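You operate a simulated robot arm through the tools that you are given. There is no shell and no other tool. Be economical: measure what you need, move in short steps, check, and stop when the job is done.

Carry out the task below with a simulated robot arm. There is one attempt and no reset: what you move stays moved.

## Task
Switch the port box on, test its three keypads, unplug the dead one.
Fine: press Enter once on each plugged-in keypad; lay the dead one's plug on the glass plate; the other two stay plugged in; leave the yellow, orange, purple, teal and grey band keypads alone.

The check looks at the end state, three seconds after you hand in, the way a careful person would. Anything else that was tipped, shoved, dropped, spilled or broken makes it a failure.

## Robot
A 6-joint arm with a two-finger parallel gripper, fixed in place. Base frame: the origin is at the foot of the arm, x ahead of it, y to its left, z up; the work surface is at about z = 0.75. Units: m, rad, N and s.
With the tool pointing down near the work surface it reaches from about 0.36 to 0.82 m from the base axis. Its first joint turns from -2.897 to 2.897 rad. Payload 3.91 kg.
The tool frame sits at the grasp point between the pads (the TCP): z along the fingers, y along the line on which they close. The tips reach 0.03 m beyond it. The gripper opens to 0.11 m. The fingers are 0.02 m wide and 0.01 m thick; the gripper's body (0.048 by 0.112 m) begins 0.055 m behind the TCP.
Orientation is told as [roll, pitch, yaw] about the base's x, y, z axes, in that order, counted from this pose: with the fingers straight down and closing along the base's y, the tool's x points along the base's -x, its y along +y and its z along -z.

## Interface
- The arm moves only by the tool jog_arm. Its argument "targets" is a list that holds one entry, the list of rows, each a list of 7 numbers: the shift along the tool's x, y, z in units of 300 mm (1.0 is 300 mm), then the turn, a rotation vector about the tool's x, y, z in units of 60 degrees (1.0 is 60 degrees), then the finger opening in m, from 0 to 0.11. In form: [[[x, y, z, wx, wy, wz, fingers], ...]]. A call has 1 to 20 rows; each row is the pose to reach, as a shift and turn from the pose commanded when the call began, along the tool's axes at that moment. A call with a number of a shift or a turn outside -1 to 1 is refused whole. A row lasts 0.2 s, in which the tool goes at most 0.05 m and 0.15 rad; a call with a longer step from one row to the next is refused whole, and so is a gripper value outside its range. A pose out of reach is approached as far as the arm can. The call stops where the force on the tool passes 40 N (or 10 N more than at its start, if that is more) or the arm is blocked; 0.2 s more then pass. Each finger travels about 0.045 m/s and halts on what it meets, pressing with about 31 N; the grip force reading is that of the motor and also rises with nothing between the fingers. The clock runs only during rows and for 0.2 s after the last one: add rows that repeat a pose to give the fingers time. The reply holds the time, the measured pose of the TCP, the force on the tool along the base axes, the opening and the grip force, in the units named above and with some noise, and new pictures: "views" is both (left out), scene, wrist or none.
- Cameras (640 x 400 px; columns grow to the right, rows downward): "scene" is fixed at [0.4118, 0.4983, 1.4974]; the picture's right is [0.44, 0.90, 0.00], its down [0.85, -0.42, -0.32] and it looks along [-0.29, 0.14, -0.95] (base axes); focal length 298 px, centre (320, 200). "wrist" rides on the gripper at [0.077, 0.007, -0.114] in the tool frame; the picture's right is [-0.09, 1.00, 0.00], its down [-0.80, -0.07, -0.59] and it looks along [-0.59, -0.05, 0.80] (tool axes); focal length 270 px, centre (320, 200). There is no depth. A picture from a camera that has moved, and an enlarged one, comes with that camera's place and axes in the base frame and with its lens. The place of the scene camera against the robot may be out by one fixed shift of up to 0.018 m in any direction.
- move_column(by): slides the trunk up (or, below 0, down) by that many m; the arm rides with it, the base frame stays. It gives what a move gives, with no picture.
- close_up(camera, box): a new picture of the part [left, top, right, bottom] of that camera's present view, enlarged. It takes no simulated time.
- hand_in(): hands the job in; it is judged then, once.

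Go step by step. Nothing tells you positions but the pictures and the camera data: compare them with the known pose of the tool, close in by small moves and look again before you grip or let go. The budget is 120 turns and 170 pictures, counting those below and the enlarged ones. Unless the task says otherwise, let go and move clear before handing in, and close with one line.

The tools are called after ">>>" by a JSON object that holds its "name" and its "arguments". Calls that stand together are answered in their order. jog_arm: Moves the arm, as the interface text tells. Its arguments: {"type":"object","properties":{"targets":{"type":"array","items":{"type":"array","items":{"type":"array","items":{"type":"number"}}}},"views":{"type":"string","enum":["both","scene","wrist","none"]}},"required":["targets"]} The other tools are called the same way: move_column (by) slides the trunk up or down; close_up (camera, box) takes an enlarged picture of a part of a camera's view; hand_in () hands the job in.

At the start:

```text
time: 0.0
tcp_pos: [0.0723, 0.4834, 1.1061]
ee_rot: [0.001, 0.0, 0.0]
ft_force: [0.1, 0.0, 0.1]
gripper_width: 0.11
grasp_force: 0.1
trunk travel left (down, up): [-0.5, 0.11]
```

scene: 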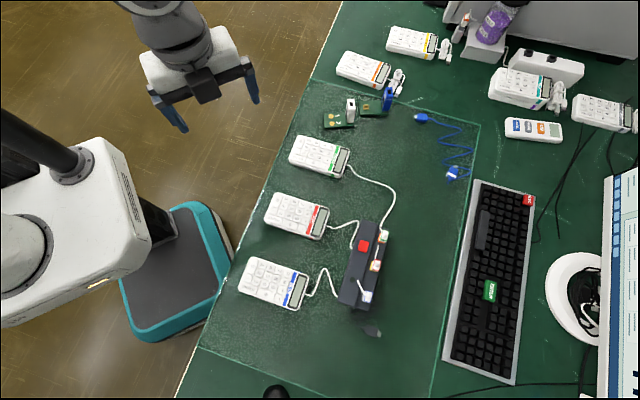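
wrist: 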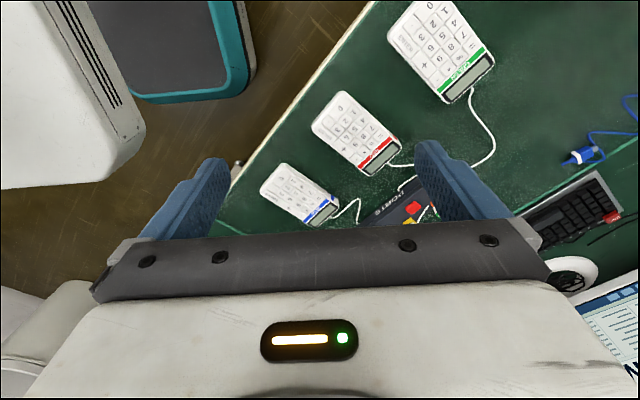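

I see three corded keypads (green, red, blue) running to a dark port box with a red switch, on a glass plate. I'll enlarge the scene view to read the details.

>>> {"name": "close_up", "arguments": {"camera": "scene", "box": [220, 120, 420, 345]}}

>>> {"name": "close_up", "arguments": {"camera": "scene", "box": [320, 210, 410, 345]}}

>>> {"name": "close_up", "arguments": {"camera": "scene", "box": [320, 0, 640, 200]}}

```text
1.78 times, centred on (320, 232) of scene
camera zoom: at [0.4118, 0.4983, 1.4974], right [0.44, 0.9, 0.0], down [0.85, -0.42, -0.32], along [-0.29, 0.14, -0.95], focal length 530 px, centre (320, 142)
```

zoom: 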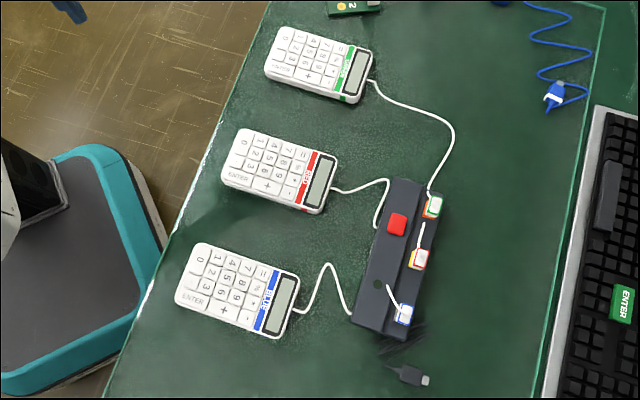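

```text
2.96 times, centred on (365, 278) of scene
camera zoom: at [0.4118, 0.4983, 1.4974], right [0.44, 0.9, 0.0], down [0.85, -0.42, -0.32], along [-0.29, 0.14, -0.95], focal length 884 px, centre (187, -30)
```

zoom: 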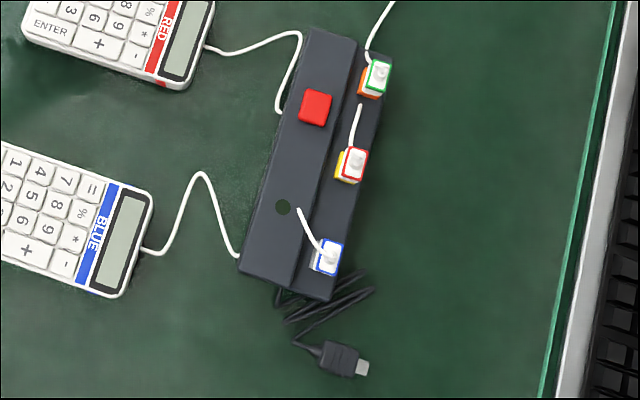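

```text
2.00 times, centred on (480, 100) of scene
camera zoom: at [0.4118, 0.4983, 1.4974], right [0.44, 0.9, 0.0], down [0.85, -0.42, -0.32], along [-0.29, 0.14, -0.95], focal length 596 px, centre (0, 400)
```

zoom: 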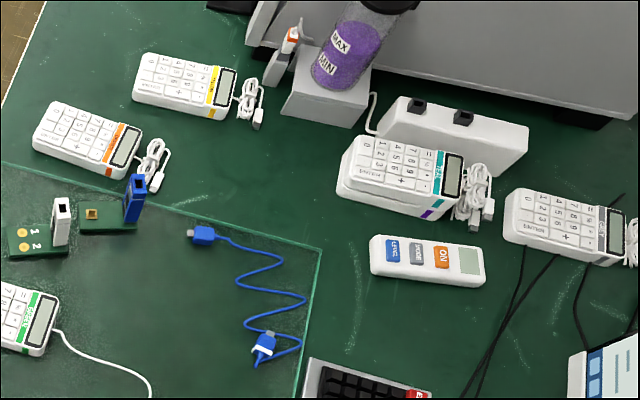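

The box is roughly at (0.35–0.45, 0.60–0.69), its red switch near (0.345, 0.645), with Enter keys near (0.31, 0.36), (0.19, 0.48) and (0.06, 0.60). I'll move over the box for a wrist view.

>>> {"name": "jog_arm", "arguments": {"targets": [[[-0.1, 0.076, 0.06, 0, 0, 0, 0.05], [-0.2, 0.152, 0.12, 0, 0, 0, 0], [-0.3, 0.228, 0.18, 0, 0, 0, 0], [-0.4, 0.304, 0.24, 0, 0, 0, 0], [-0.5, 0.38, 0.3, 0, 0, 0, 0], [-0.593, 0.455, 0.353, 0, 0, 0, 0], [-0.593, 0.455, 0.353, 0, 0, 0, 0]]]}}

```text
time: 1.6
tcp_pos: [0.2487, 0.621, 1.0035]
ee_rot: [0.001, 0.001, 0.002]
ft_force: [0.5, -0.2, 0.5]
gripper_width: 0.0
grasp_force: 31.0
trunk travel left (down, up): [-0.5, 0.11]
camera wrist: at [0.1729, 0.6269, 1.1178], right [0.09, 1.0, 0.0], down [0.8, -0.07, 0.59], along [0.59, -0.05, -0.8], focal length 270 px, centre (320, 200)
```

scene: 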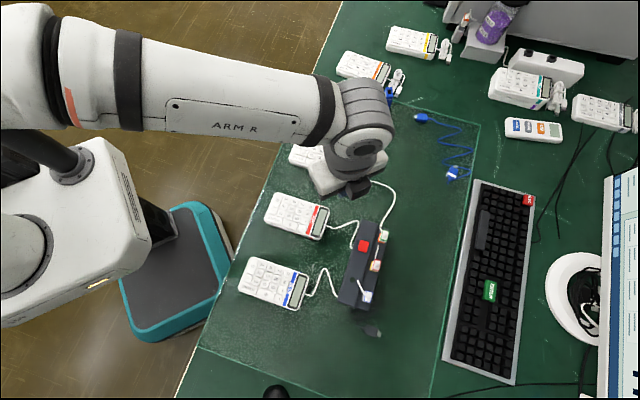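
wrist: 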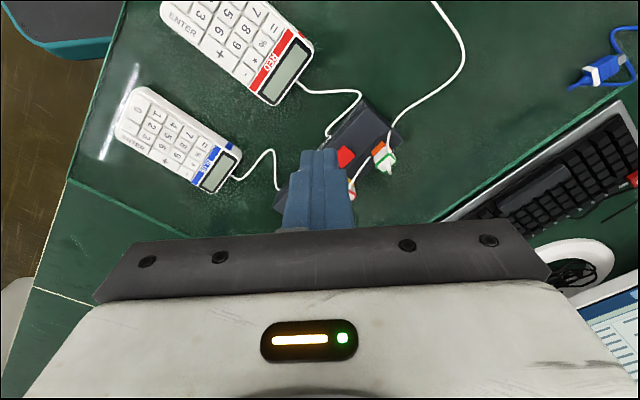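

The wrist view agrees with the scene estimates. I'll turn the wrist to line up with the box and look closer at switch and plugs.

>>> {"name": "jog_arm", "arguments": {"targets": [[[-0.08, 0.02, 0.03, 0, 0, 0.12, 0], [-0.16, 0.04, 0.06, 0, 0, 0.24, 0], [-0.24, 0.065, 0.09, 0, 0, 0.36, 0], [-0.32, 0.09, 0.12, 0, 0, 0.48, 0], [-0.4, 0.11, 0.15, 0, 0, 0.6, 0], [-0.487, 0.13, 0.178, 0, 0, 0.717, 0], [-0.487, 0.13, 0.178, 0, 0, 0.717, 0]]], "views": "wrist"}}

```text
time: 3.2
tcp_pos: [0.3994, 0.6584, 0.9469]
ee_rot: [0.0, -0.001, -0.752]
ft_force: [0.5, -0.5, -1.0]
gripper_width: 0.0003
grasp_force: 31.1
trunk travel left (down, up): [-0.5, 0.11]
camera wrist: at [0.3475, 0.7154, 1.0604], right [0.74, 0.67, 0.0], down [0.54, -0.6, 0.59], along [0.4, -0.44, -0.8], focal length 270 px, centre (320, 200)
```

wrist: 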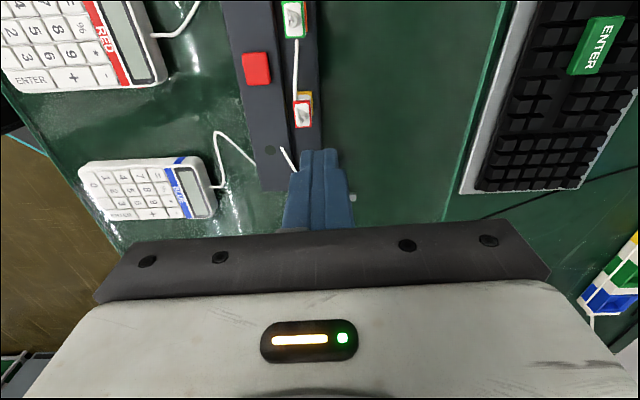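

>>> {"name": "close_up", "arguments": {"camera": "wrist", "box": [200, 0, 360, 200]}}

```text
2.00 times, centred on (280, 100) of wrist
camera zoom: at [0.3475, 0.7154, 1.0604], right [0.74, 0.67, 0.0], down [0.54, -0.6, 0.59], along [0.4, -0.44, -0.8], focal length 541 px, centre (400, 400)
```

zoom: 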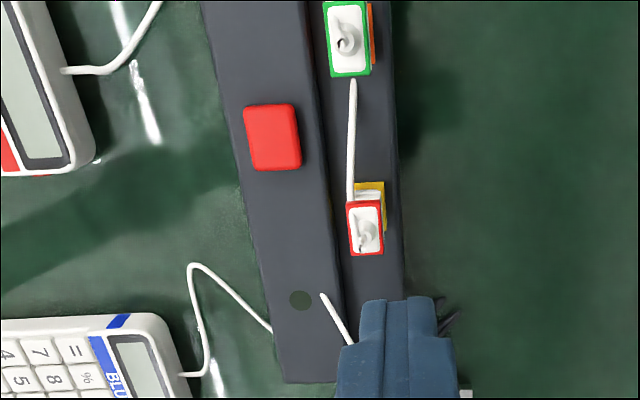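

The switch is at about (0.339, 0.644, top z≈0.80), and the dark spot on the box is probably its lamp. I'll hover the closed fingers over the switch.

>>> {"name": "jog_arm", "arguments": {"targets": [[[0.057, -0.086, 0.05, 0, 0, 0, 0], [0.114, -0.172, 0.1, 0, 0, 0, 0], [0.114, -0.172, 0.2, 0, 0, 0, 0], [0.114, -0.172, 0.3, 0, 0, 0, 0], [0.114, -0.172, 0.323, 0, 0, 0, 0], [0.114, -0.172, 0.323, 0, 0, 0, 0]]]}}

```text
time: 4.6
tcp_pos: [0.3364, 0.6451, 0.8497]
ee_rot: [0.0, 0.0, -0.751]
ft_force: [0.7, 0.6, -0.3]
gripper_width: 0.0001
grasp_force: 30.8
trunk travel left (down, up): [-0.5, 0.11]
camera wrist: at [0.2844, 0.702, 0.9628], right [0.74, 0.67, 0.0], down [0.54, -0.6, 0.59], along [0.4, -0.44, -0.8], focal length 270 px, centre (320, 200)
```

scene: 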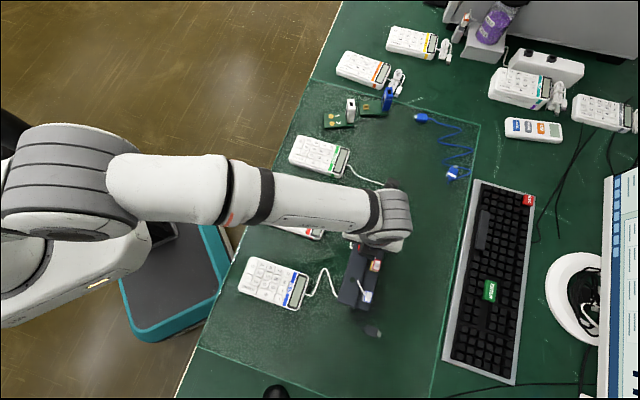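
wrist: 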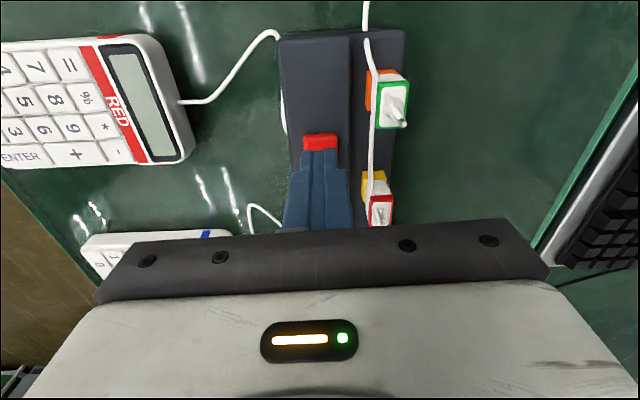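

Fingers are over the switch, a few mm toward its rear edge. I'll shift slightly and press down gently.

>>> {"name": "jog_arm", "arguments": {"targets": [[[-0.02, 0, 0.02, 0, 0, 0, 0], [-0.02, 0, 0.04, 0, 0, 0, 0], [-0.02, 0, 0.05, 0, 0, 0, 0], [-0.02, 0, 0.06, 0, 0, 0, 0], [-0.02, 0, 0.067, 0, 0, 0, 0], [-0.02, 0, 0.067, 0, 0, 0, 0]]], "views": "wrist"}}

```text
time: 6.0
tcp_pos: [0.3407, 0.6404, 0.8315]
ee_rot: [0.001, 0.0, -0.75]
ft_force: [1.3, 0.4, 9.9]
gripper_width: 0.0002
grasp_force: 31.4
trunk travel left (down, up): [-0.5, 0.11]
camera wrist: at [0.2889, 0.6968, 0.9454], right [0.74, 0.67, 0.0], down [0.54, -0.6, 0.59], along [0.4, -0.44, -0.8], focal length 270 px, centre (320, 200)
```

wrist: 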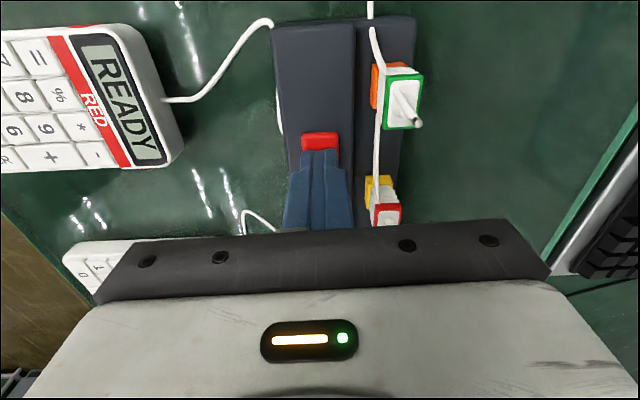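

The red keypad now reads READY, so the box is on. I'll lift straight up and check the displays.

>>> {"name": "jog_arm", "arguments": {"targets": [[[0, 0, -0.1, 0, 0, 0, 0], [0, 0, -0.25, 0, 0, 0, 0], [0, 0, -0.4, 0, 0, 0, 0], [0.1, -0.1, -0.5, 0, 0, 0, 0], [0.2, -0.2, -0.5, 0, 0, 0, 0], [0.3, -0.3, -0.5, 0, 0, 0, 0], [0.3, -0.3, -0.5, 0, 0, 0, 0]]]}}

>>> {"name": "close_up", "arguments": {"camera": "scene", "box": [220, 120, 420, 345]}}

```text
refused: row 4 steps farther than a row can; nothing moved
```

```text
1.78 times, centred on (320, 232) of scene
camera zoom: at [0.4118, 0.4983, 1.4974], right [0.44, 0.9, 0.0], down [0.85, -0.42, -0.32], along [-0.29, 0.14, -0.95], focal length 530 px, centre (320, 142)
```

zoom: 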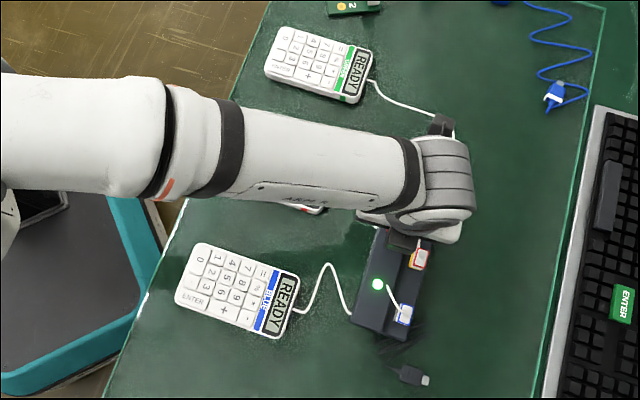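

All three keypads read READY and the lamp is green. I'll lift and go over the red keypad's Enter key.

>>> {"name": "jog_arm", "arguments": {"targets": [[[0, 0, -0.1, 0, 0, 0, 0], [0, 0, -0.25, 0, 0, 0, 0], [0, 0, -0.395, 0, 0, 0, 0], [0, -0.15, -0.395, 0, 0, 0, 0], [0, -0.3, -0.395, 0, 0, 0, 0], [0, -0.45, -0.395, 0, 0, 0, 0], [0, -0.6, -0.395, 0, 0, 0, 0], [0.007, -0.745, -0.395, 0, 0, 0, 0], [0.007, -0.745, -0.395, 0, 0, 0, 0]]], "views": "wrist"}}

```text
time: 8.0
tcp_pos: [0.1897, 0.4769, 0.9499]
ee_rot: [-0.001, 0.0, -0.749]
ft_force: [-0.1, 0.2, -0.2]
gripper_width: 0.0001
grasp_force: 31.2
trunk travel left (down, up): [-0.5, 0.11]
camera wrist: at [0.1397, 0.5345, 1.0631], right [0.74, 0.67, 0.0], down [0.54, -0.6, 0.59], along [0.4, -0.44, -0.8], focal length 270 px, centre (320, 200)
```

wrist: 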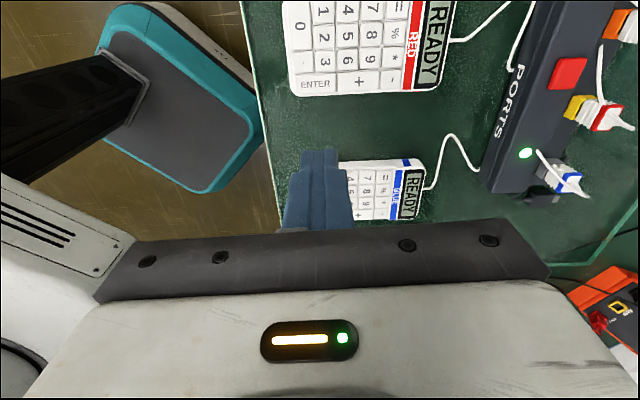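

The red Enter key measures at about (0.183, 0.480). I'll descend to a hover above it and check.

>>> {"name": "jog_arm", "arguments": {"targets": [[[0.022, -0.007, 0.15, 0, 0, 0, 0], [0.022, -0.007, 0.3, 0, 0, 0, 0], [0.022, -0.007, 0.4, 0, 0, 0, 0], [0.022, -0.007, 0.4, 0, 0, 0, 0]]], "views": "wrist"}}

>>> {"name": "close_up", "arguments": {"camera": "wrist", "box": [240, 50, 440, 175]}}

```text
time: 9.0
tcp_pos: [0.1803, 0.4811, 0.826]
ee_rot: [0.0, -0.001, -0.751]
ft_force: [-0.5, 0.2, -0.3]
gripper_width: 0.0
grasp_force: 30.8
trunk travel left (down, up): [-0.5, 0.11]
camera wrist: at [0.1301, 0.5372, 0.9412], right [0.74, 0.67, 0.0], down [0.54, -0.6, 0.59], along [0.4, -0.44, -0.8], focal length 270 px, centre (320, 200)
```

wrist: 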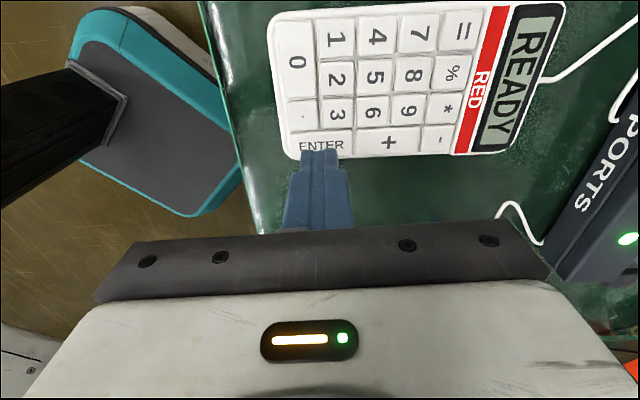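

```text
3.20 times, centred on (340, 112) of wrist
camera zoom: at [0.1301, 0.5372, 0.9412], right [0.74, 0.67, 0.0], down [0.54, -0.6, 0.59], along [0.4, -0.44, -0.8], focal length 865 px, centre (256, 480)
```

zoom: 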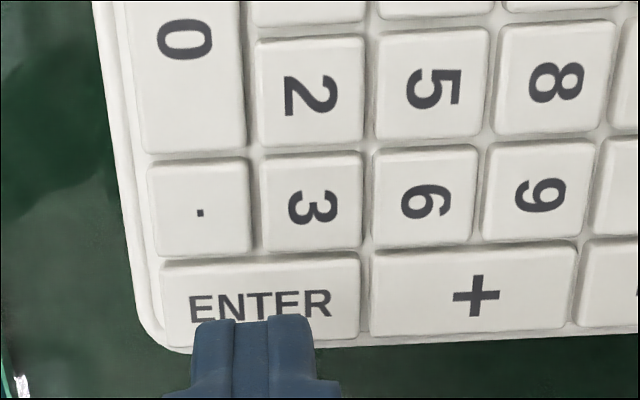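

Fingers are lined up with Enter; I'll nudge 4 mm away from the "3" key and press slowly.

>>> {"name": "jog_arm", "arguments": {"targets": [[[-0.013, 0, 0.02, 0, 0, 0, 0], [-0.013, 0, 0.04, 0, 0, 0, 0], [-0.013, 0, 0.05, 0, 0, 0, 0], [-0.013, 0, 0.06, 0, 0, 0, 0], [-0.013, 0, 0.067, 0, 0, 0, 0], [-0.013, 0, 0.067, 0, 0, 0, 0]]], "views": "wrist"}}

>>> {"name": "close_up", "arguments": {"camera": "wrist", "box": [240, 0, 560, 200]}}

```text
time: 10.4
tcp_pos: [0.1841, 0.4768, 0.8085]
ee_rot: [0.0, 0.0, -0.749]
ft_force: [-0.3, 1.5, 1.1]
gripper_width: 0.0
grasp_force: 31.0
trunk travel left (down, up): [-0.5, 0.11]
camera wrist: at [0.1325, 0.5343, 0.9221], right [0.74, 0.67, 0.0], down [0.54, -0.6, 0.59], along [0.4, -0.44, -0.8], focal length 270 px, centre (320, 200)
```

wrist: 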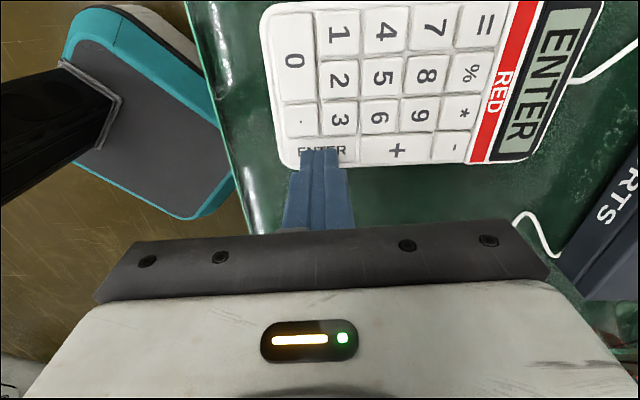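

```text
2.00 times, centred on (400, 100) of wrist
camera zoom: at [0.1325, 0.5343, 0.9221], right [0.74, 0.67, 0.0], down [0.54, -0.6, 0.59], along [0.4, -0.44, -0.8], focal length 541 px, centre (160, 400)
```

zoom: 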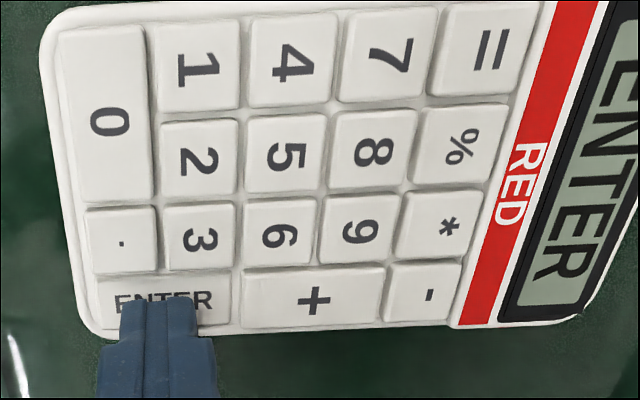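

The red keypad shows ENTER, so it works. I'll lift and move over the blue keypad.

>>> {"name": "jog_arm", "arguments": {"targets": [[[0, 0, -0.12, 0, 0, 0, 0], [0, 0, -0.26, 0, 0, 0, 0], [-0.05, 0, -0.38, 0, 0, 0, 0], [-0.2, 0, -0.4, 0, 0, 0, 0], [-0.35, 0, -0.4, 0, 0, 0, 0], [-0.5, 0.0, -0.4, 0, 0, 0, 0], [-0.575, 0.004, -0.4, 0, 0, 0, 0], [-0.575, 0.004, -0.4, 0, 0, 0, 0]]], "views": "wrist"}}

>>> {"name": "close_up", "arguments": {"camera": "wrist", "box": [240, 0, 560, 200]}}

```text
time: 12.2
tcp_pos: [0.3112, 0.3592, 0.9303]
ee_rot: [-0.001, 0.002, -0.751]
ft_force: [-0.8, 0.4, 0.3]
gripper_width: 0.0
grasp_force: 31.6
trunk travel left (down, up): [-0.5, 0.11]
camera wrist: at [0.2595, 0.4167, 1.0447], right [0.74, 0.67, 0.0], down [0.54, -0.6, 0.59], along [0.4, -0.44, -0.8], focal length 270 px, centre (320, 200)
```

wrist: 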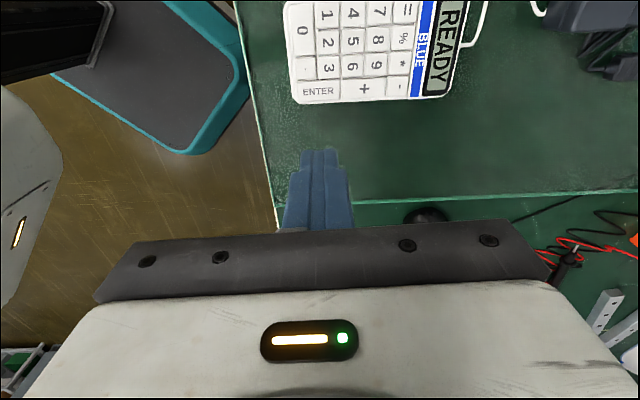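

```text
2.00 times, centred on (400, 100) of wrist
camera zoom: at [0.2595, 0.4167, 1.0447], right [0.74, 0.67, 0.0], down [0.54, -0.6, 0.59], along [0.4, -0.44, -0.8], focal length 541 px, centre (160, 400)
```

zoom: 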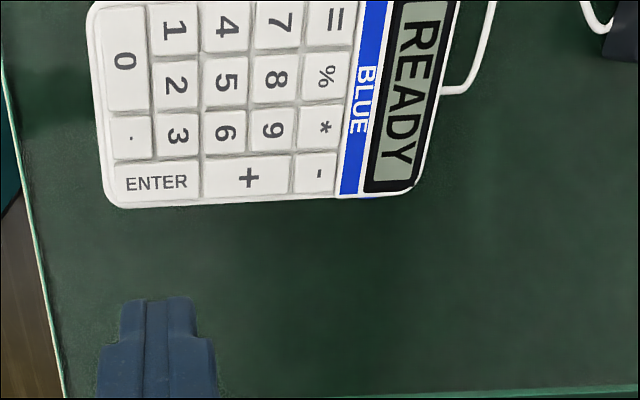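

Blue Enter is at about (0.305, 0.364). I'll descend to hover and check.

>>> {"name": "jog_arm", "arguments": {"targets": [[[0.015, -0.002, 0.15, 0, 0, 0, 0], [0.015, -0.002, 0.28, 0, 0, 0, 0], [0.015, -0.002, 0.348, 0, 0, 0, 0], [0.015, -0.002, 0.348, 0, 0, 0, 0]]], "views": "none"}}

>>> {"name": "close_up", "arguments": {"camera": "wrist", "box": [240, 0, 560, 200]}}

```text
time: 13.2
tcp_pos: [0.3094, 0.3628, 0.8244]
ee_rot: [0.0, 0.0, -0.75]
ft_force: [-1.7, -0.2, 0.5]
gripper_width: 0.0002
grasp_force: 31.0
trunk travel left (down, up): [-0.5, 0.11]
```

```text
2.00 times, centred on (400, 100) of wrist
camera zoom: at [0.2584, 0.4194, 0.9389], right [0.74, 0.67, 0.0], down [0.54, -0.6, 0.59], along [0.4, -0.44, -0.8], focal length 541 px, centre (160, 400)
```

zoom: 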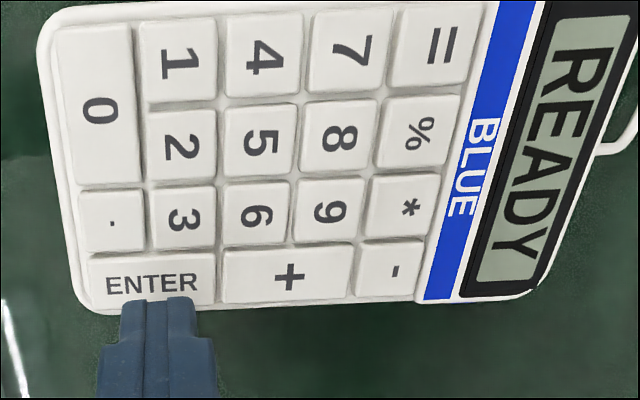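

Aligned with blue Enter, so I'll press it the same way.

>>> {"name": "jog_arm", "arguments": {"targets": [[[0.004, -0.003, 0.02, 0, 0, 0, 0], [0.004, -0.003, 0.035, 0, 0, 0, 0], [0.004, -0.003, 0.045, 0, 0, 0, 0], [0.004, -0.003, 0.055, 0, 0, 0, 0], [0.004, -0.003, 0.06, 0, 0, 0, 0], [0.004, -0.003, 0.06, 0, 0, 0, 0]]], "views": "none"}}

>>> {"name": "close_up", "arguments": {"camera": "wrist", "box": [240, 0, 560, 200]}}

```text
time: 14.6
tcp_pos: [0.3059, 0.364, 0.8088]
ee_rot: [0.001, 0.0, -0.75]
ft_force: [0.6, -0.7, 9.9]
gripper_width: 0.0002
grasp_force: 30.7
trunk travel left (down, up): [-0.5, 0.11]
```

```text
2.00 times, centred on (400, 100) of wrist
camera zoom: at [0.254, 0.4207, 0.9221], right [0.74, 0.67, 0.0], down [0.54, -0.6, 0.59], along [0.4, -0.44, -0.8], focal length 541 px, centre (160, 400)
```

zoom: 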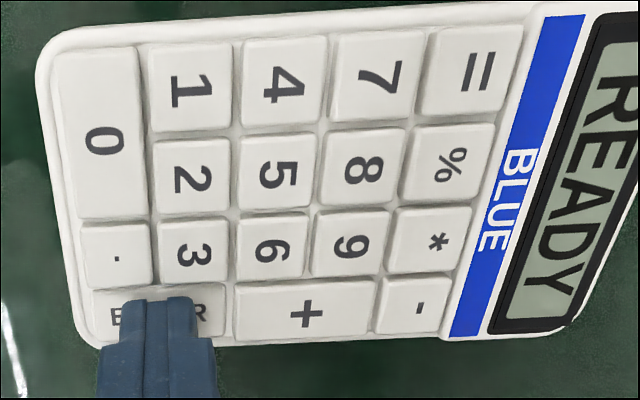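

I feel 9.9 N but the display still reads READY. I'll push slightly further within the same press to make sure the key is fully down.

>>> {"name": "jog_arm", "arguments": {"targets": [[[0, 0, 0.004, 0, 0, 0, 0], [0, 0, 0.007, 0, 0, 0, 0], [0, 0, 0.007, 0, 0, 0, 0]]], "views": "none"}}

>>> {"name": "close_up", "arguments": {"camera": "wrist", "box": [240, 0, 560, 200]}}

```text
time: 15.1
tcp_pos: [0.3064, 0.3648, 0.8083]
ee_rot: [0.006, 0.001, -0.752]
ft_force: [-3.8, -6.2, 25.9]
gripper_width: 0.0
grasp_force: 31.0
trunk travel left (down, up): [-0.5, 0.11]
stopped in row 2: the force on the tool passed its limit (the readings are from after the stop); the commanded pose is now the measured one
```

```text
2.00 times, centred on (400, 100) of wrist
camera zoom: at [0.2538, 0.4207, 0.922], right [0.74, 0.67, 0.01], down [0.54, -0.6, 0.59], along [0.4, -0.44, -0.8], focal length 541 px, centre (160, 400)
```

zoom: 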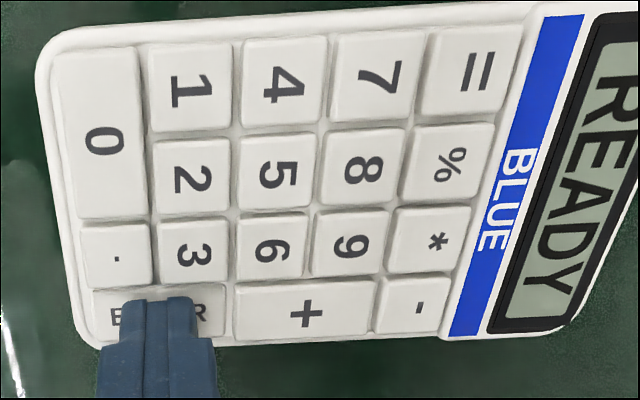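

Enter on blue is bottomed out with READY unchanged, so blue looks dead. I'll still test green: lift and move that way.

>>> {"name": "jog_arm", "arguments": {"targets": [[[0, 0, -0.12, 0, 0, 0, 0], [0, 0, -0.26, 0, 0, 0, 0], [0.05, 0, -0.38, 0, 0, 0, 0], [0.2, 0, -0.42, 0, 0, 0, 0], [0.35, 0, -0.42, 0, 0, 0, 0], [0.5, 0.0, -0.42, 0, 0, 0, 0], [0.65, 0.01, -0.42, 0, 0, 0, 0], [0.8, 0.015, -0.42, 0, 0, 0, 0], [0.95, 0.02, -0.42, 0, 0, 0, 0], [1.0, 0.02, -0.42, 0, 0, 0, 0], [1.0, 0.02, -0.42, 0, 0, 0, 0]]]}}

>>> {"name": "close_up", "arguments": {"camera": "scene", "box": [220, 120, 420, 345]}}

```text
time: 17.5
tcp_pos: [0.0894, 0.576, 0.9339]
ee_rot: [0.004, 0.0, -0.751]
ft_force: [-0.1, -0.6, -0.1]
gripper_width: 0.0002
grasp_force: 30.6
trunk travel left (down, up): [-0.5, 0.11]
camera wrist: at [0.0377, 0.6328, 1.048], right [0.74, 0.67, 0.0], down [0.54, -0.6, 0.59], along [0.4, -0.44, -0.8], focal length 270 px, centre (320, 200)
```

scene: 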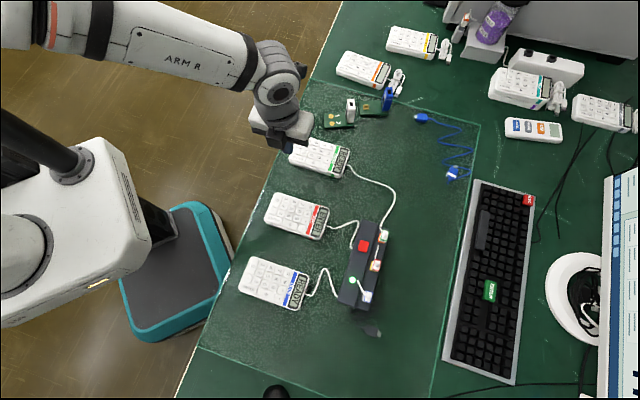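
wrist: 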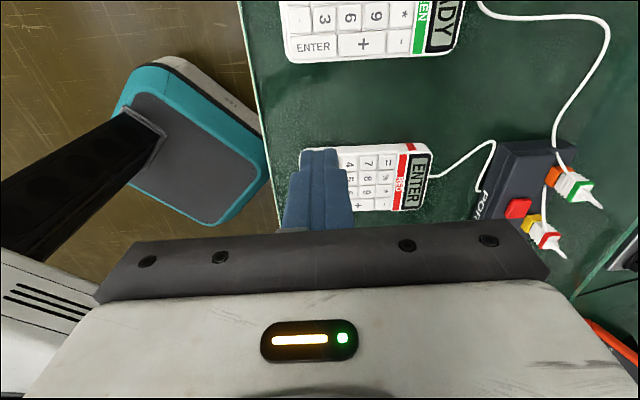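

```text
1.78 times, centred on (320, 232) of scene
camera zoom: at [0.4118, 0.4983, 1.4974], right [0.44, 0.9, 0.0], down [0.85, -0.42, -0.32], along [-0.29, 0.14, -0.95], focal length 530 px, centre (320, 142)
```

zoom: 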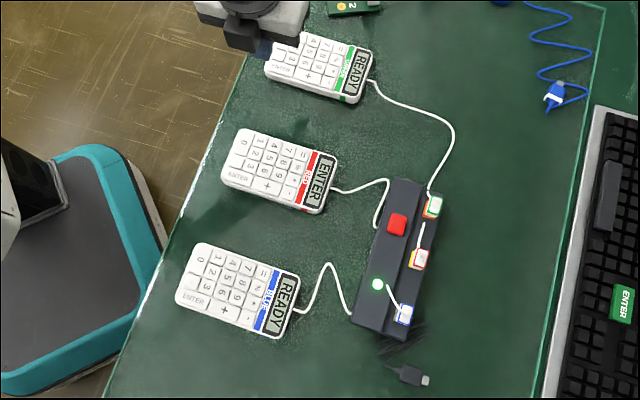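

Red still shows ENTER, blue READY. Green's Enter is at about (0.055, 0.605); I'll hover above it.

>>> {"name": "jog_arm", "arguments": {"targets": [[[0.07, -0.004, 0.1, 0, 0, 0, 0], [0.14, -0.008, 0.2, 0, 0, 0, 0], [0.14, -0.008, 0.3, 0, 0, 0, 0], [0.14, -0.008, 0.36, 0, 0, 0, 0], [0.14, -0.008, 0.36, 0, 0, 0, 0]]], "views": "none"}}

>>> {"name": "close_up", "arguments": {"camera": "wrist", "box": [240, 0, 560, 200]}}

```text
time: 18.7
tcp_pos: [0.0579, 0.6026, 0.8239]
ee_rot: [0.003, -0.001, -0.751]
ft_force: [-0.7, -0.5, -0.4]
gripper_width: 0.0001
grasp_force: 31.1
trunk travel left (down, up): [-0.5, 0.11]
```

```text
2.00 times, centred on (400, 100) of wrist
camera zoom: at [0.0063, 0.6589, 0.9378], right [0.74, 0.67, 0.0], down [0.54, -0.6, 0.59], along [0.4, -0.44, -0.8], focal length 541 px, centre (160, 400)
```

zoom: 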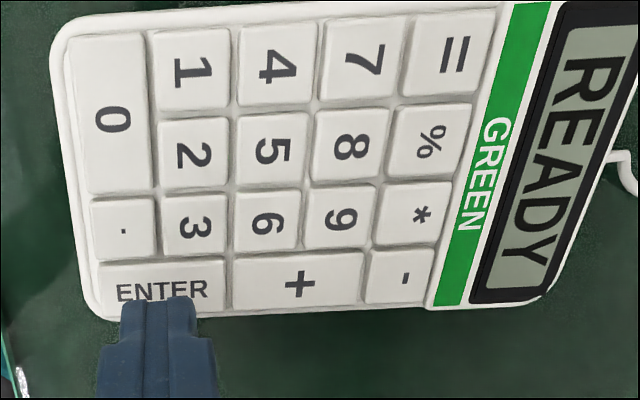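

Well aligned with green Enter; pressing.

>>> {"name": "jog_arm", "arguments": {"targets": [[[-0.002, 0, 0.02, 0, 0, 0, 0], [-0.002, 0, 0.035, 0, 0, 0, 0], [-0.002, 0, 0.045, 0, 0, 0, 0], [-0.002, 0, 0.053, 0, 0, 0, 0], [-0.002, 0, 0.058, 0, 0, 0, 0], [-0.002, 0, 0.058, 0, 0, 0, 0]]], "views": "none"}}

>>> {"name": "close_up", "arguments": {"camera": "wrist", "box": [240, 0, 560, 200]}}

```text
time: 20.1
tcp_pos: [0.0579, 0.6003, 0.8086]
ee_rot: [0.005, 0.005, -0.749]
ft_force: [4.8, 2.1, 13.4]
gripper_width: 0.0002
grasp_force: 31.2
trunk travel left (down, up): [-0.5, 0.11]
```

```text
2.00 times, centred on (400, 100) of wrist
camera zoom: at [0.0069, 0.6577, 0.9222], right [0.74, 0.67, 0.01], down [0.54, -0.6, 0.59], along [0.4, -0.44, -0.81], focal length 541 px, centre (160, 400)
```

zoom: 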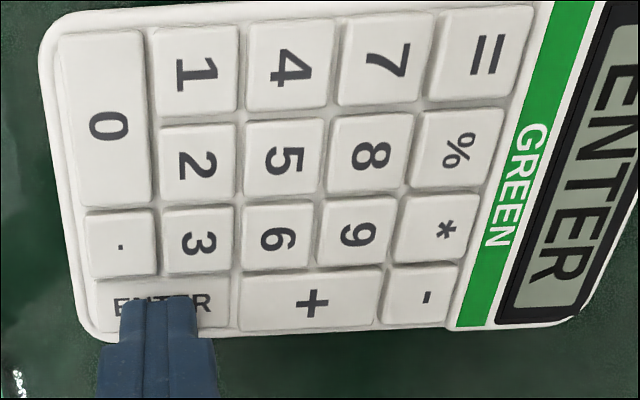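

Green shows ENTER, so blue is the dead one. I'll lift off and inspect the plugs and cable routing to be sure which plug belongs to blue.

>>> {"name": "jog_arm", "arguments": {"targets": [[[0, 0, -0.12, 0, 0, 0, 0], [0, 0, -0.26, 0, 0, 0, 0], [-0.02, 0.05, -0.38, 0, 0, 0, 0], [-0.05, 0.18, -0.45, 0, 0, 0, 0], [-0.15, 0.3, -0.45, 0, 0, 0, 0.04], [-0.25, 0.4, -0.45, 0, 0, 0, 0.06], [-0.35, 0.5, -0.45, 0, 0, 0, 0.06], [-0.45, 0.6, -0.45, 0, 0, 0, 0.06], [-0.55, 0.7, -0.45, 0, 0, 0, 0.06], [-0.6, 0.75, -0.45, 0, 0, 0, 0.06], [-0.6, 0.75, -0.45, 0, 0, 0, 0.06]]], "views": "wrist"}}

>>> {"name": "close_up", "arguments": {"camera": "wrist", "box": [200, 0, 440, 150]}}

```text
time: 22.5
tcp_pos: [0.3451, 0.6424, 0.9421]
ee_rot: [0.003, -0.001, -0.751]
ft_force: [0.7, -0.7, 0.3]
gripper_width: 0.0598
grasp_force: 0.1
trunk travel left (down, up): [-0.5, 0.11]
camera wrist: at [0.2932, 0.6987, 1.0557], right [0.74, 0.67, 0.0], down [0.54, -0.6, 0.59], along [0.4, -0.44, -0.8], focal length 270 px, centre (320, 200)
```

wrist: 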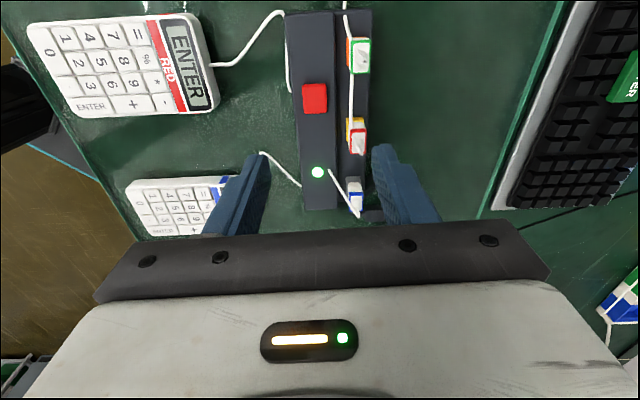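

```text
2.67 times, centred on (320, 75) of wrist
camera zoom: at [0.2932, 0.6987, 1.0557], right [0.74, 0.67, 0.0], down [0.54, -0.6, 0.59], along [0.4, -0.44, -0.8], focal length 721 px, centre (320, 533)
```

zoom: 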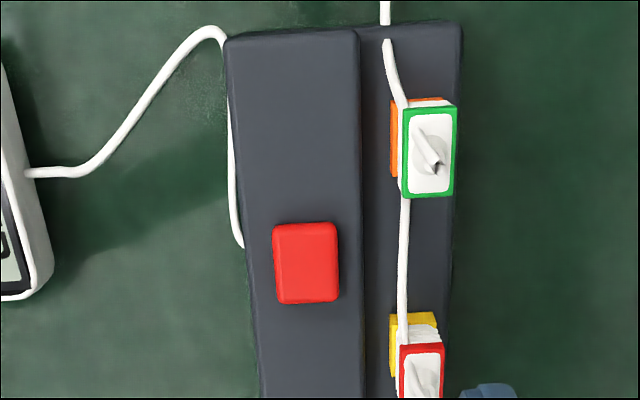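

Cord paths are consistent with the bands: the blue cord enters the box beside the blue-banded plug. I'll move to get a clear look at the blue plug.

>>> {"name": "jog_arm", "arguments": {"targets": [[[-0.13, 0.03, 0, 0, 0, 0, 0.06], [-0.26, 0.06, 0, 0, 0, 0, 0.06], [-0.39, 0.09, 0, 0, 0, 0, 0.06], [-0.523, 0.108, 0, 0, 0, 0, 0.06], [-0.523, 0.108, 0, 0, 0, 0, 0.06]]], "views": "wrist"}}

>>> {"name": "close_up", "arguments": {"camera": "wrist", "box": [220, 40, 380, 190]}}

```text
time: 23.7
tcp_pos: [0.4811, 0.5583, 0.944]
ee_rot: [0.004, 0.0, -0.75]
ft_force: [0.0, -0.1, -0.9]
gripper_width: 0.06
grasp_force: 0.1
trunk travel left (down, up): [-0.5, 0.11]
camera wrist: at [0.4303, 0.6146, 1.0582], right [0.74, 0.67, 0.0], down [0.54, -0.6, 0.59], along [0.4, -0.44, -0.8], focal length 270 px, centre (320, 200)
```

wrist: 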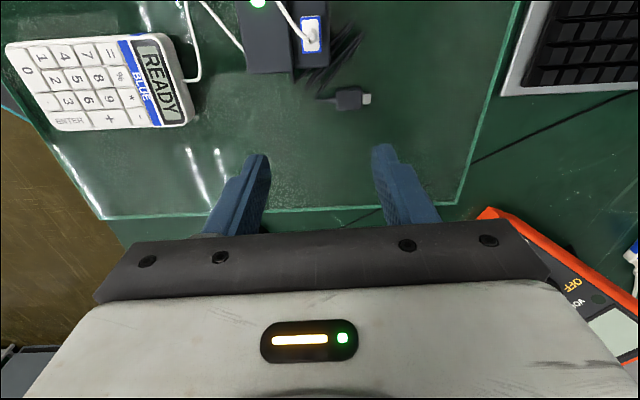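

```text
2.67 times, centred on (300, 115) of wrist
camera zoom: at [0.4303, 0.6146, 1.0582], right [0.74, 0.67, 0.0], down [0.54, -0.6, 0.59], along [0.4, -0.44, -0.8], focal length 721 px, centre (373, 427)
```

zoom: 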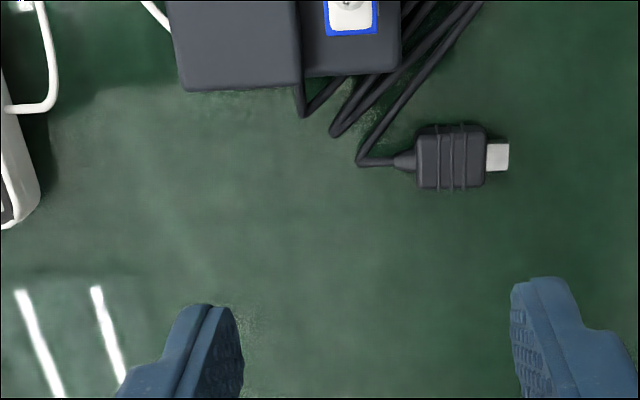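

The blue plug top is near (0.440, 0.595, ~0.825), about 18 mm thick along the closing direction. I'll hover with open fingers astride it and check alignment.

>>> {"name": "jog_arm", "arguments": {"targets": [[[0.08, -0.002, 0.05, 0, 0, 0, 0.06], [0.167, -0.005, 0.1, 0, 0, 0, 0.06], [0.167, -0.005, 0.197, 0, 0, 0, 0.06], [0.167, -0.005, 0.197, 0, 0, 0, 0.06]]], "views": "wrist"}}

>>> {"name": "close_up", "arguments": {"camera": "wrist", "box": [220, 40, 420, 240]}}

>>> {"name": "close_up", "arguments": {"camera": "scene", "box": [320, 220, 430, 330]}}

```text
time: 24.7
tcp_pos: [0.4444, 0.5932, 0.8858]
ee_rot: [0.003, 0.0, -0.749]
ft_force: [0.4, -0.4, 0.8]
gripper_width: 0.0597
grasp_force: 0.0
trunk travel left (down, up): [-0.5, 0.11]
camera wrist: at [0.3925, 0.6491, 0.9998], right [0.74, 0.67, 0.0], down [0.54, -0.6, 0.59], along [0.4, -0.44, -0.8], focal length 270 px, centre (320, 200)
```

wrist: 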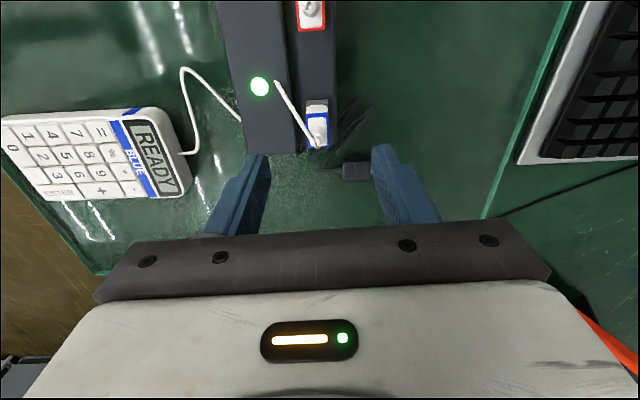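

```text
2.00 times, centred on (320, 140) of wrist
camera zoom: at [0.3925, 0.6491, 0.9998], right [0.74, 0.67, 0.0], down [0.54, -0.6, 0.59], along [0.4, -0.44, -0.8], focal length 541 px, centre (320, 320)
```

zoom: 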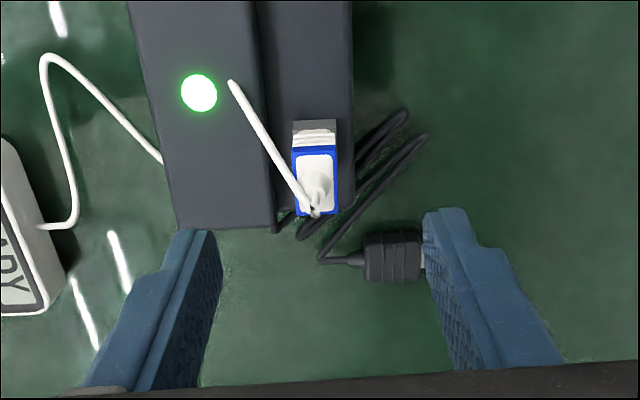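

```text
3.64 times, centred on (375, 275) of scene
camera zoom: at [0.4118, 0.4983, 1.4974], right [0.44, 0.9, 0.0], down [0.85, -0.42, -0.32], along [-0.29, 0.14, -0.95], focal length 1084 px, centre (120, -73)
```

zoom: 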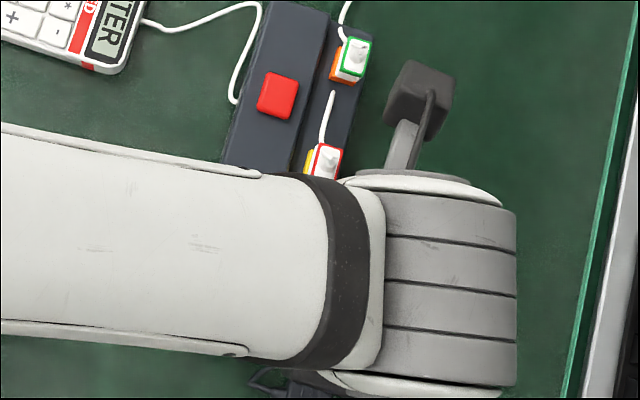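

The blue plug top is at (0.439, 0.596, 0.826), with the port's collar starting about 15 mm below. I'll lower until the tips straddle the plug body just above the port.

>>> {"name": "jog_arm", "arguments": {"targets": [[[0.004, -0.006, 0.05, 0, 0, 0, 0.06], [0.004, -0.006, 0.1, 0, 0, 0, 0.05], [0.004, -0.006, 0.13, 0, 0, 0, 0.04], [0.004, -0.006, 0.146, 0, 0, 0, 0.04], [0.004, -0.006, 0.146, 0, 0, 0, 0.04]]], "views": "wrist"}}

>>> {"name": "close_up", "arguments": {"camera": "wrist", "box": [220, 90, 420, 240]}}

```text
time: 25.9
tcp_pos: [0.4408, 0.5942, 0.8398]
ee_rot: [0.004, -0.001, -0.751]
ft_force: [0.7, -0.4, 0.1]
gripper_width: 0.04
grasp_force: 0.1
trunk travel left (down, up): [-0.5, 0.11]
camera wrist: at [0.3888, 0.6495, 0.9539], right [0.74, 0.67, 0.0], down [0.54, -0.6, 0.59], along [0.4, -0.44, -0.8], focal length 270 px, centre (320, 200)
```

wrist: 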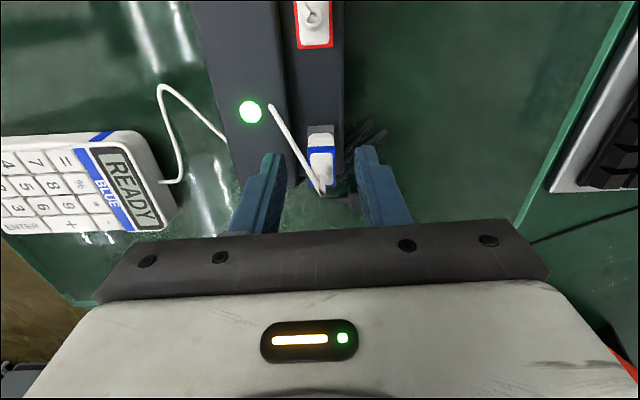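

```text
2.67 times, centred on (320, 165) of wrist
camera zoom: at [0.3888, 0.6495, 0.9539], right [0.74, 0.67, 0.0], down [0.54, -0.6, 0.59], along [0.4, -0.44, -0.8], focal length 721 px, centre (320, 293)
```

zoom: 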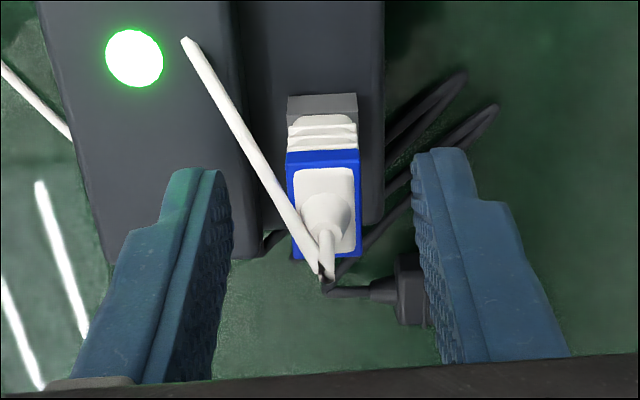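

The plug body is visible between the fingers with its cord passing to the left. I'll shift 5 mm away from the cord and close on the plug.

>>> {"name": "jog_arm", "arguments": {"targets": [[[-0.016, 0, 0, 0, 0, 0, 0.04], [-0.016, 0, 0, 0, 0, 0, 0.03], [-0.016, 0, 0, 0, 0, 0, 0.02], [-0.016, 0, 0, 0, 0, 0, 0.01], [-0.016, 0, 0, 0, 0, 0, 0.005], [-0.016, 0, 0, 0, 0, 0, 0.005]]], "views": "wrist"}}

>>> {"name": "close_up", "arguments": {"camera": "wrist", "box": [220, 90, 420, 240]}}

```text
time: 27.3
tcp_pos: [0.4447, 0.591, 0.8395]
ee_rot: [0.005, 0.001, -0.749]
ft_force: [3.5, 1.9, 1.4]
gripper_width: 0.0126
grasp_force: 30.8
trunk travel left (down, up): [-0.5, 0.11]
camera wrist: at [0.3926, 0.6468, 0.9542], right [0.74, 0.67, 0.0], down [0.54, -0.6, 0.59], along [0.4, -0.44, -0.8], focal length 270 px, centre (320, 200)
```

wrist: 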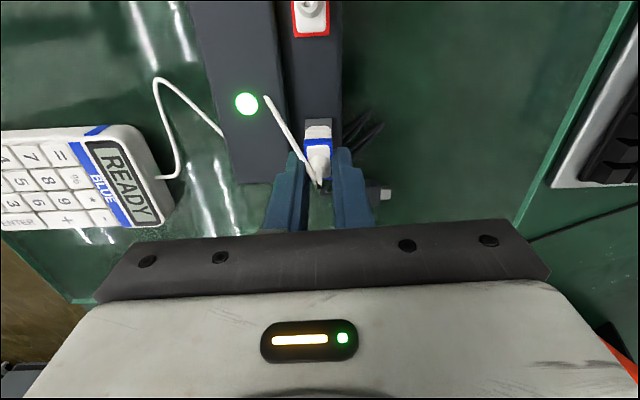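

```text
2.67 times, centred on (320, 165) of wrist
camera zoom: at [0.3926, 0.6468, 0.9542], right [0.74, 0.67, 0.0], down [0.54, -0.6, 0.59], along [0.4, -0.44, -0.8], focal length 721 px, centre (320, 293)
```

zoom: 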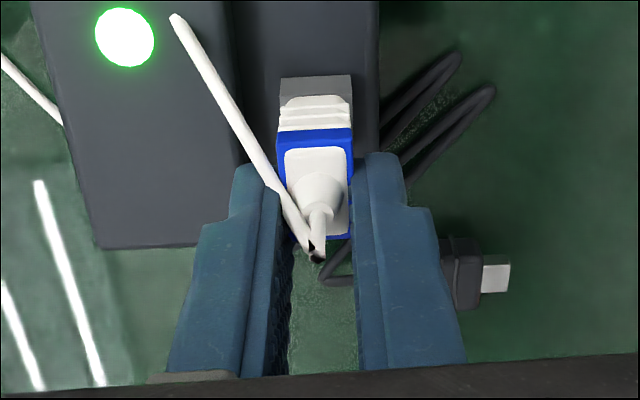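

Gripped at 12.6 mm on the plug. I'll pull straight up.

>>> {"name": "jog_arm", "arguments": {"targets": [[[0, 0, -0.01, 0, 0, 0, 0.005], [0, 0, -0.02, 0, 0, 0, 0.005], [0, 0, -0.035, 0, 0, 0, 0.005], [0, 0, -0.05, 0, 0, 0, 0.005], [0, 0, -0.075, 0, 0, 0, 0.005], [0, 0, -0.1, 0, 0, 0, 0.005], [0, 0, -0.13, 0, 0, 0, 0.005], [0, 0, -0.16, 0, 0, 0, 0.005]]]}}

>>> {"name": "close_up", "arguments": {"camera": "wrist", "box": [220, 90, 420, 240]}}

```text
time: 29.1
tcp_pos: [0.4445, 0.5882, 0.8874]
ee_rot: [0.002, 0.002, -0.751]
ft_force: [-0.7, 0.9, 0.0]
gripper_width: 0.0124
grasp_force: 31.2
trunk travel left (down, up): [-0.5, 0.11]
camera wrist: at [0.394, 0.645, 1.0011], right [0.74, 0.67, 0.0], down [0.54, -0.6, 0.59], along [0.4, -0.44, -0.8], focal length 270 px, centre (320, 200)
```

scene: 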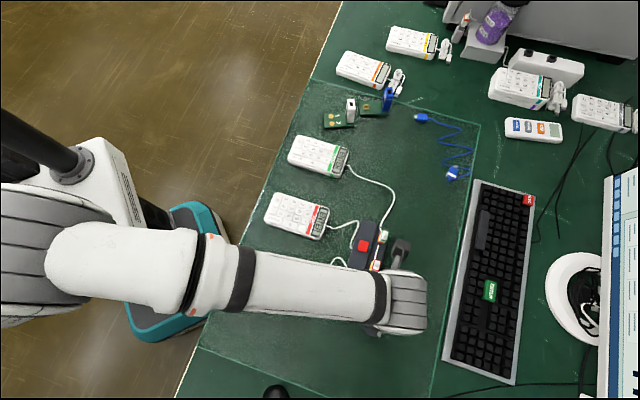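
wrist: 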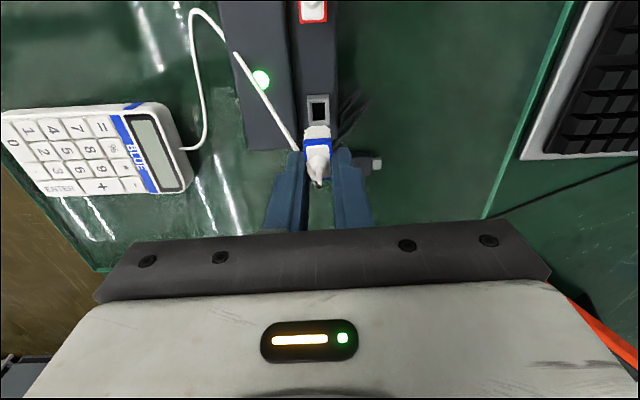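

```text
2.67 times, centred on (320, 165) of wrist
camera zoom: at [0.394, 0.645, 1.0011], right [0.74, 0.67, 0.0], down [0.54, -0.6, 0.59], along [0.4, -0.44, -0.8], focal length 721 px, centre (320, 293)
```

zoom: 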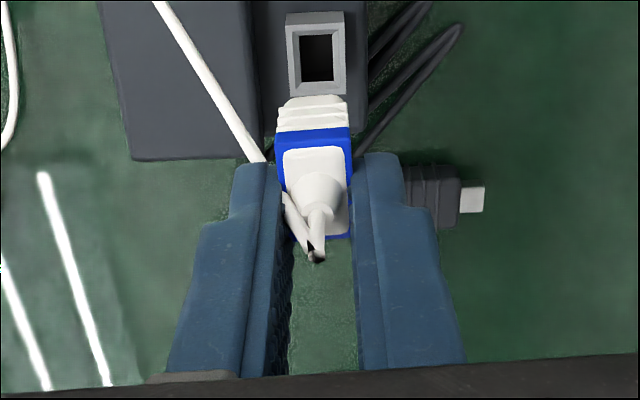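

The plug is out and blue's display went dark while the box lamp stays green. Before choosing a laying spot I'll check the front area of the glass for obstacles.

>>> {"name": "close_up", "arguments": {"camera": "scene", "box": [200, 280, 440, 400]}}

>>> {"name": "close_up", "arguments": {"camera": "scene", "box": [260, 120, 420, 280]}}

```text
2.67 times, centred on (320, 340) of scene
camera zoom: at [0.4118, 0.4983, 1.4974], right [0.44, 0.9, 0.0], down [0.85, -0.42, -0.32], along [-0.29, 0.14, -0.95], focal length 795 px, centre (320, -173)
```

zoom: 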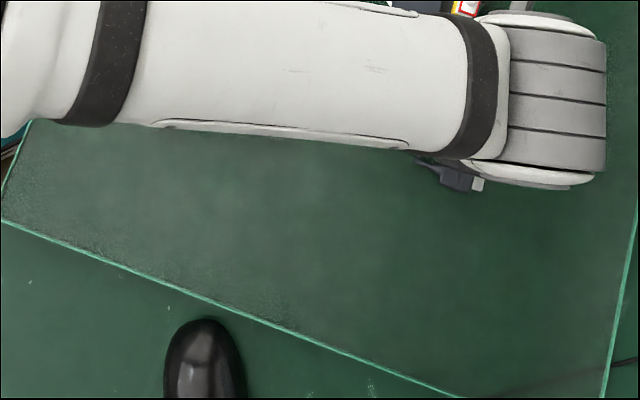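

```text
2.50 times, centred on (340, 200) of scene
camera zoom: at [0.4118, 0.4983, 1.4974], right [0.44, 0.9, 0.0], down [0.85, -0.42, -0.32], along [-0.29, 0.14, -0.95], focal length 746 px, centre (270, 200)
```

zoom: 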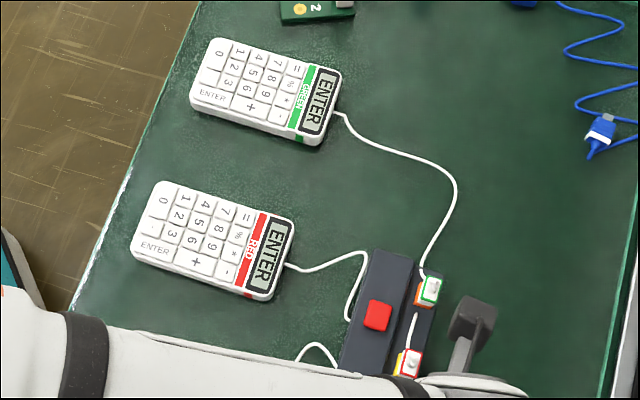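

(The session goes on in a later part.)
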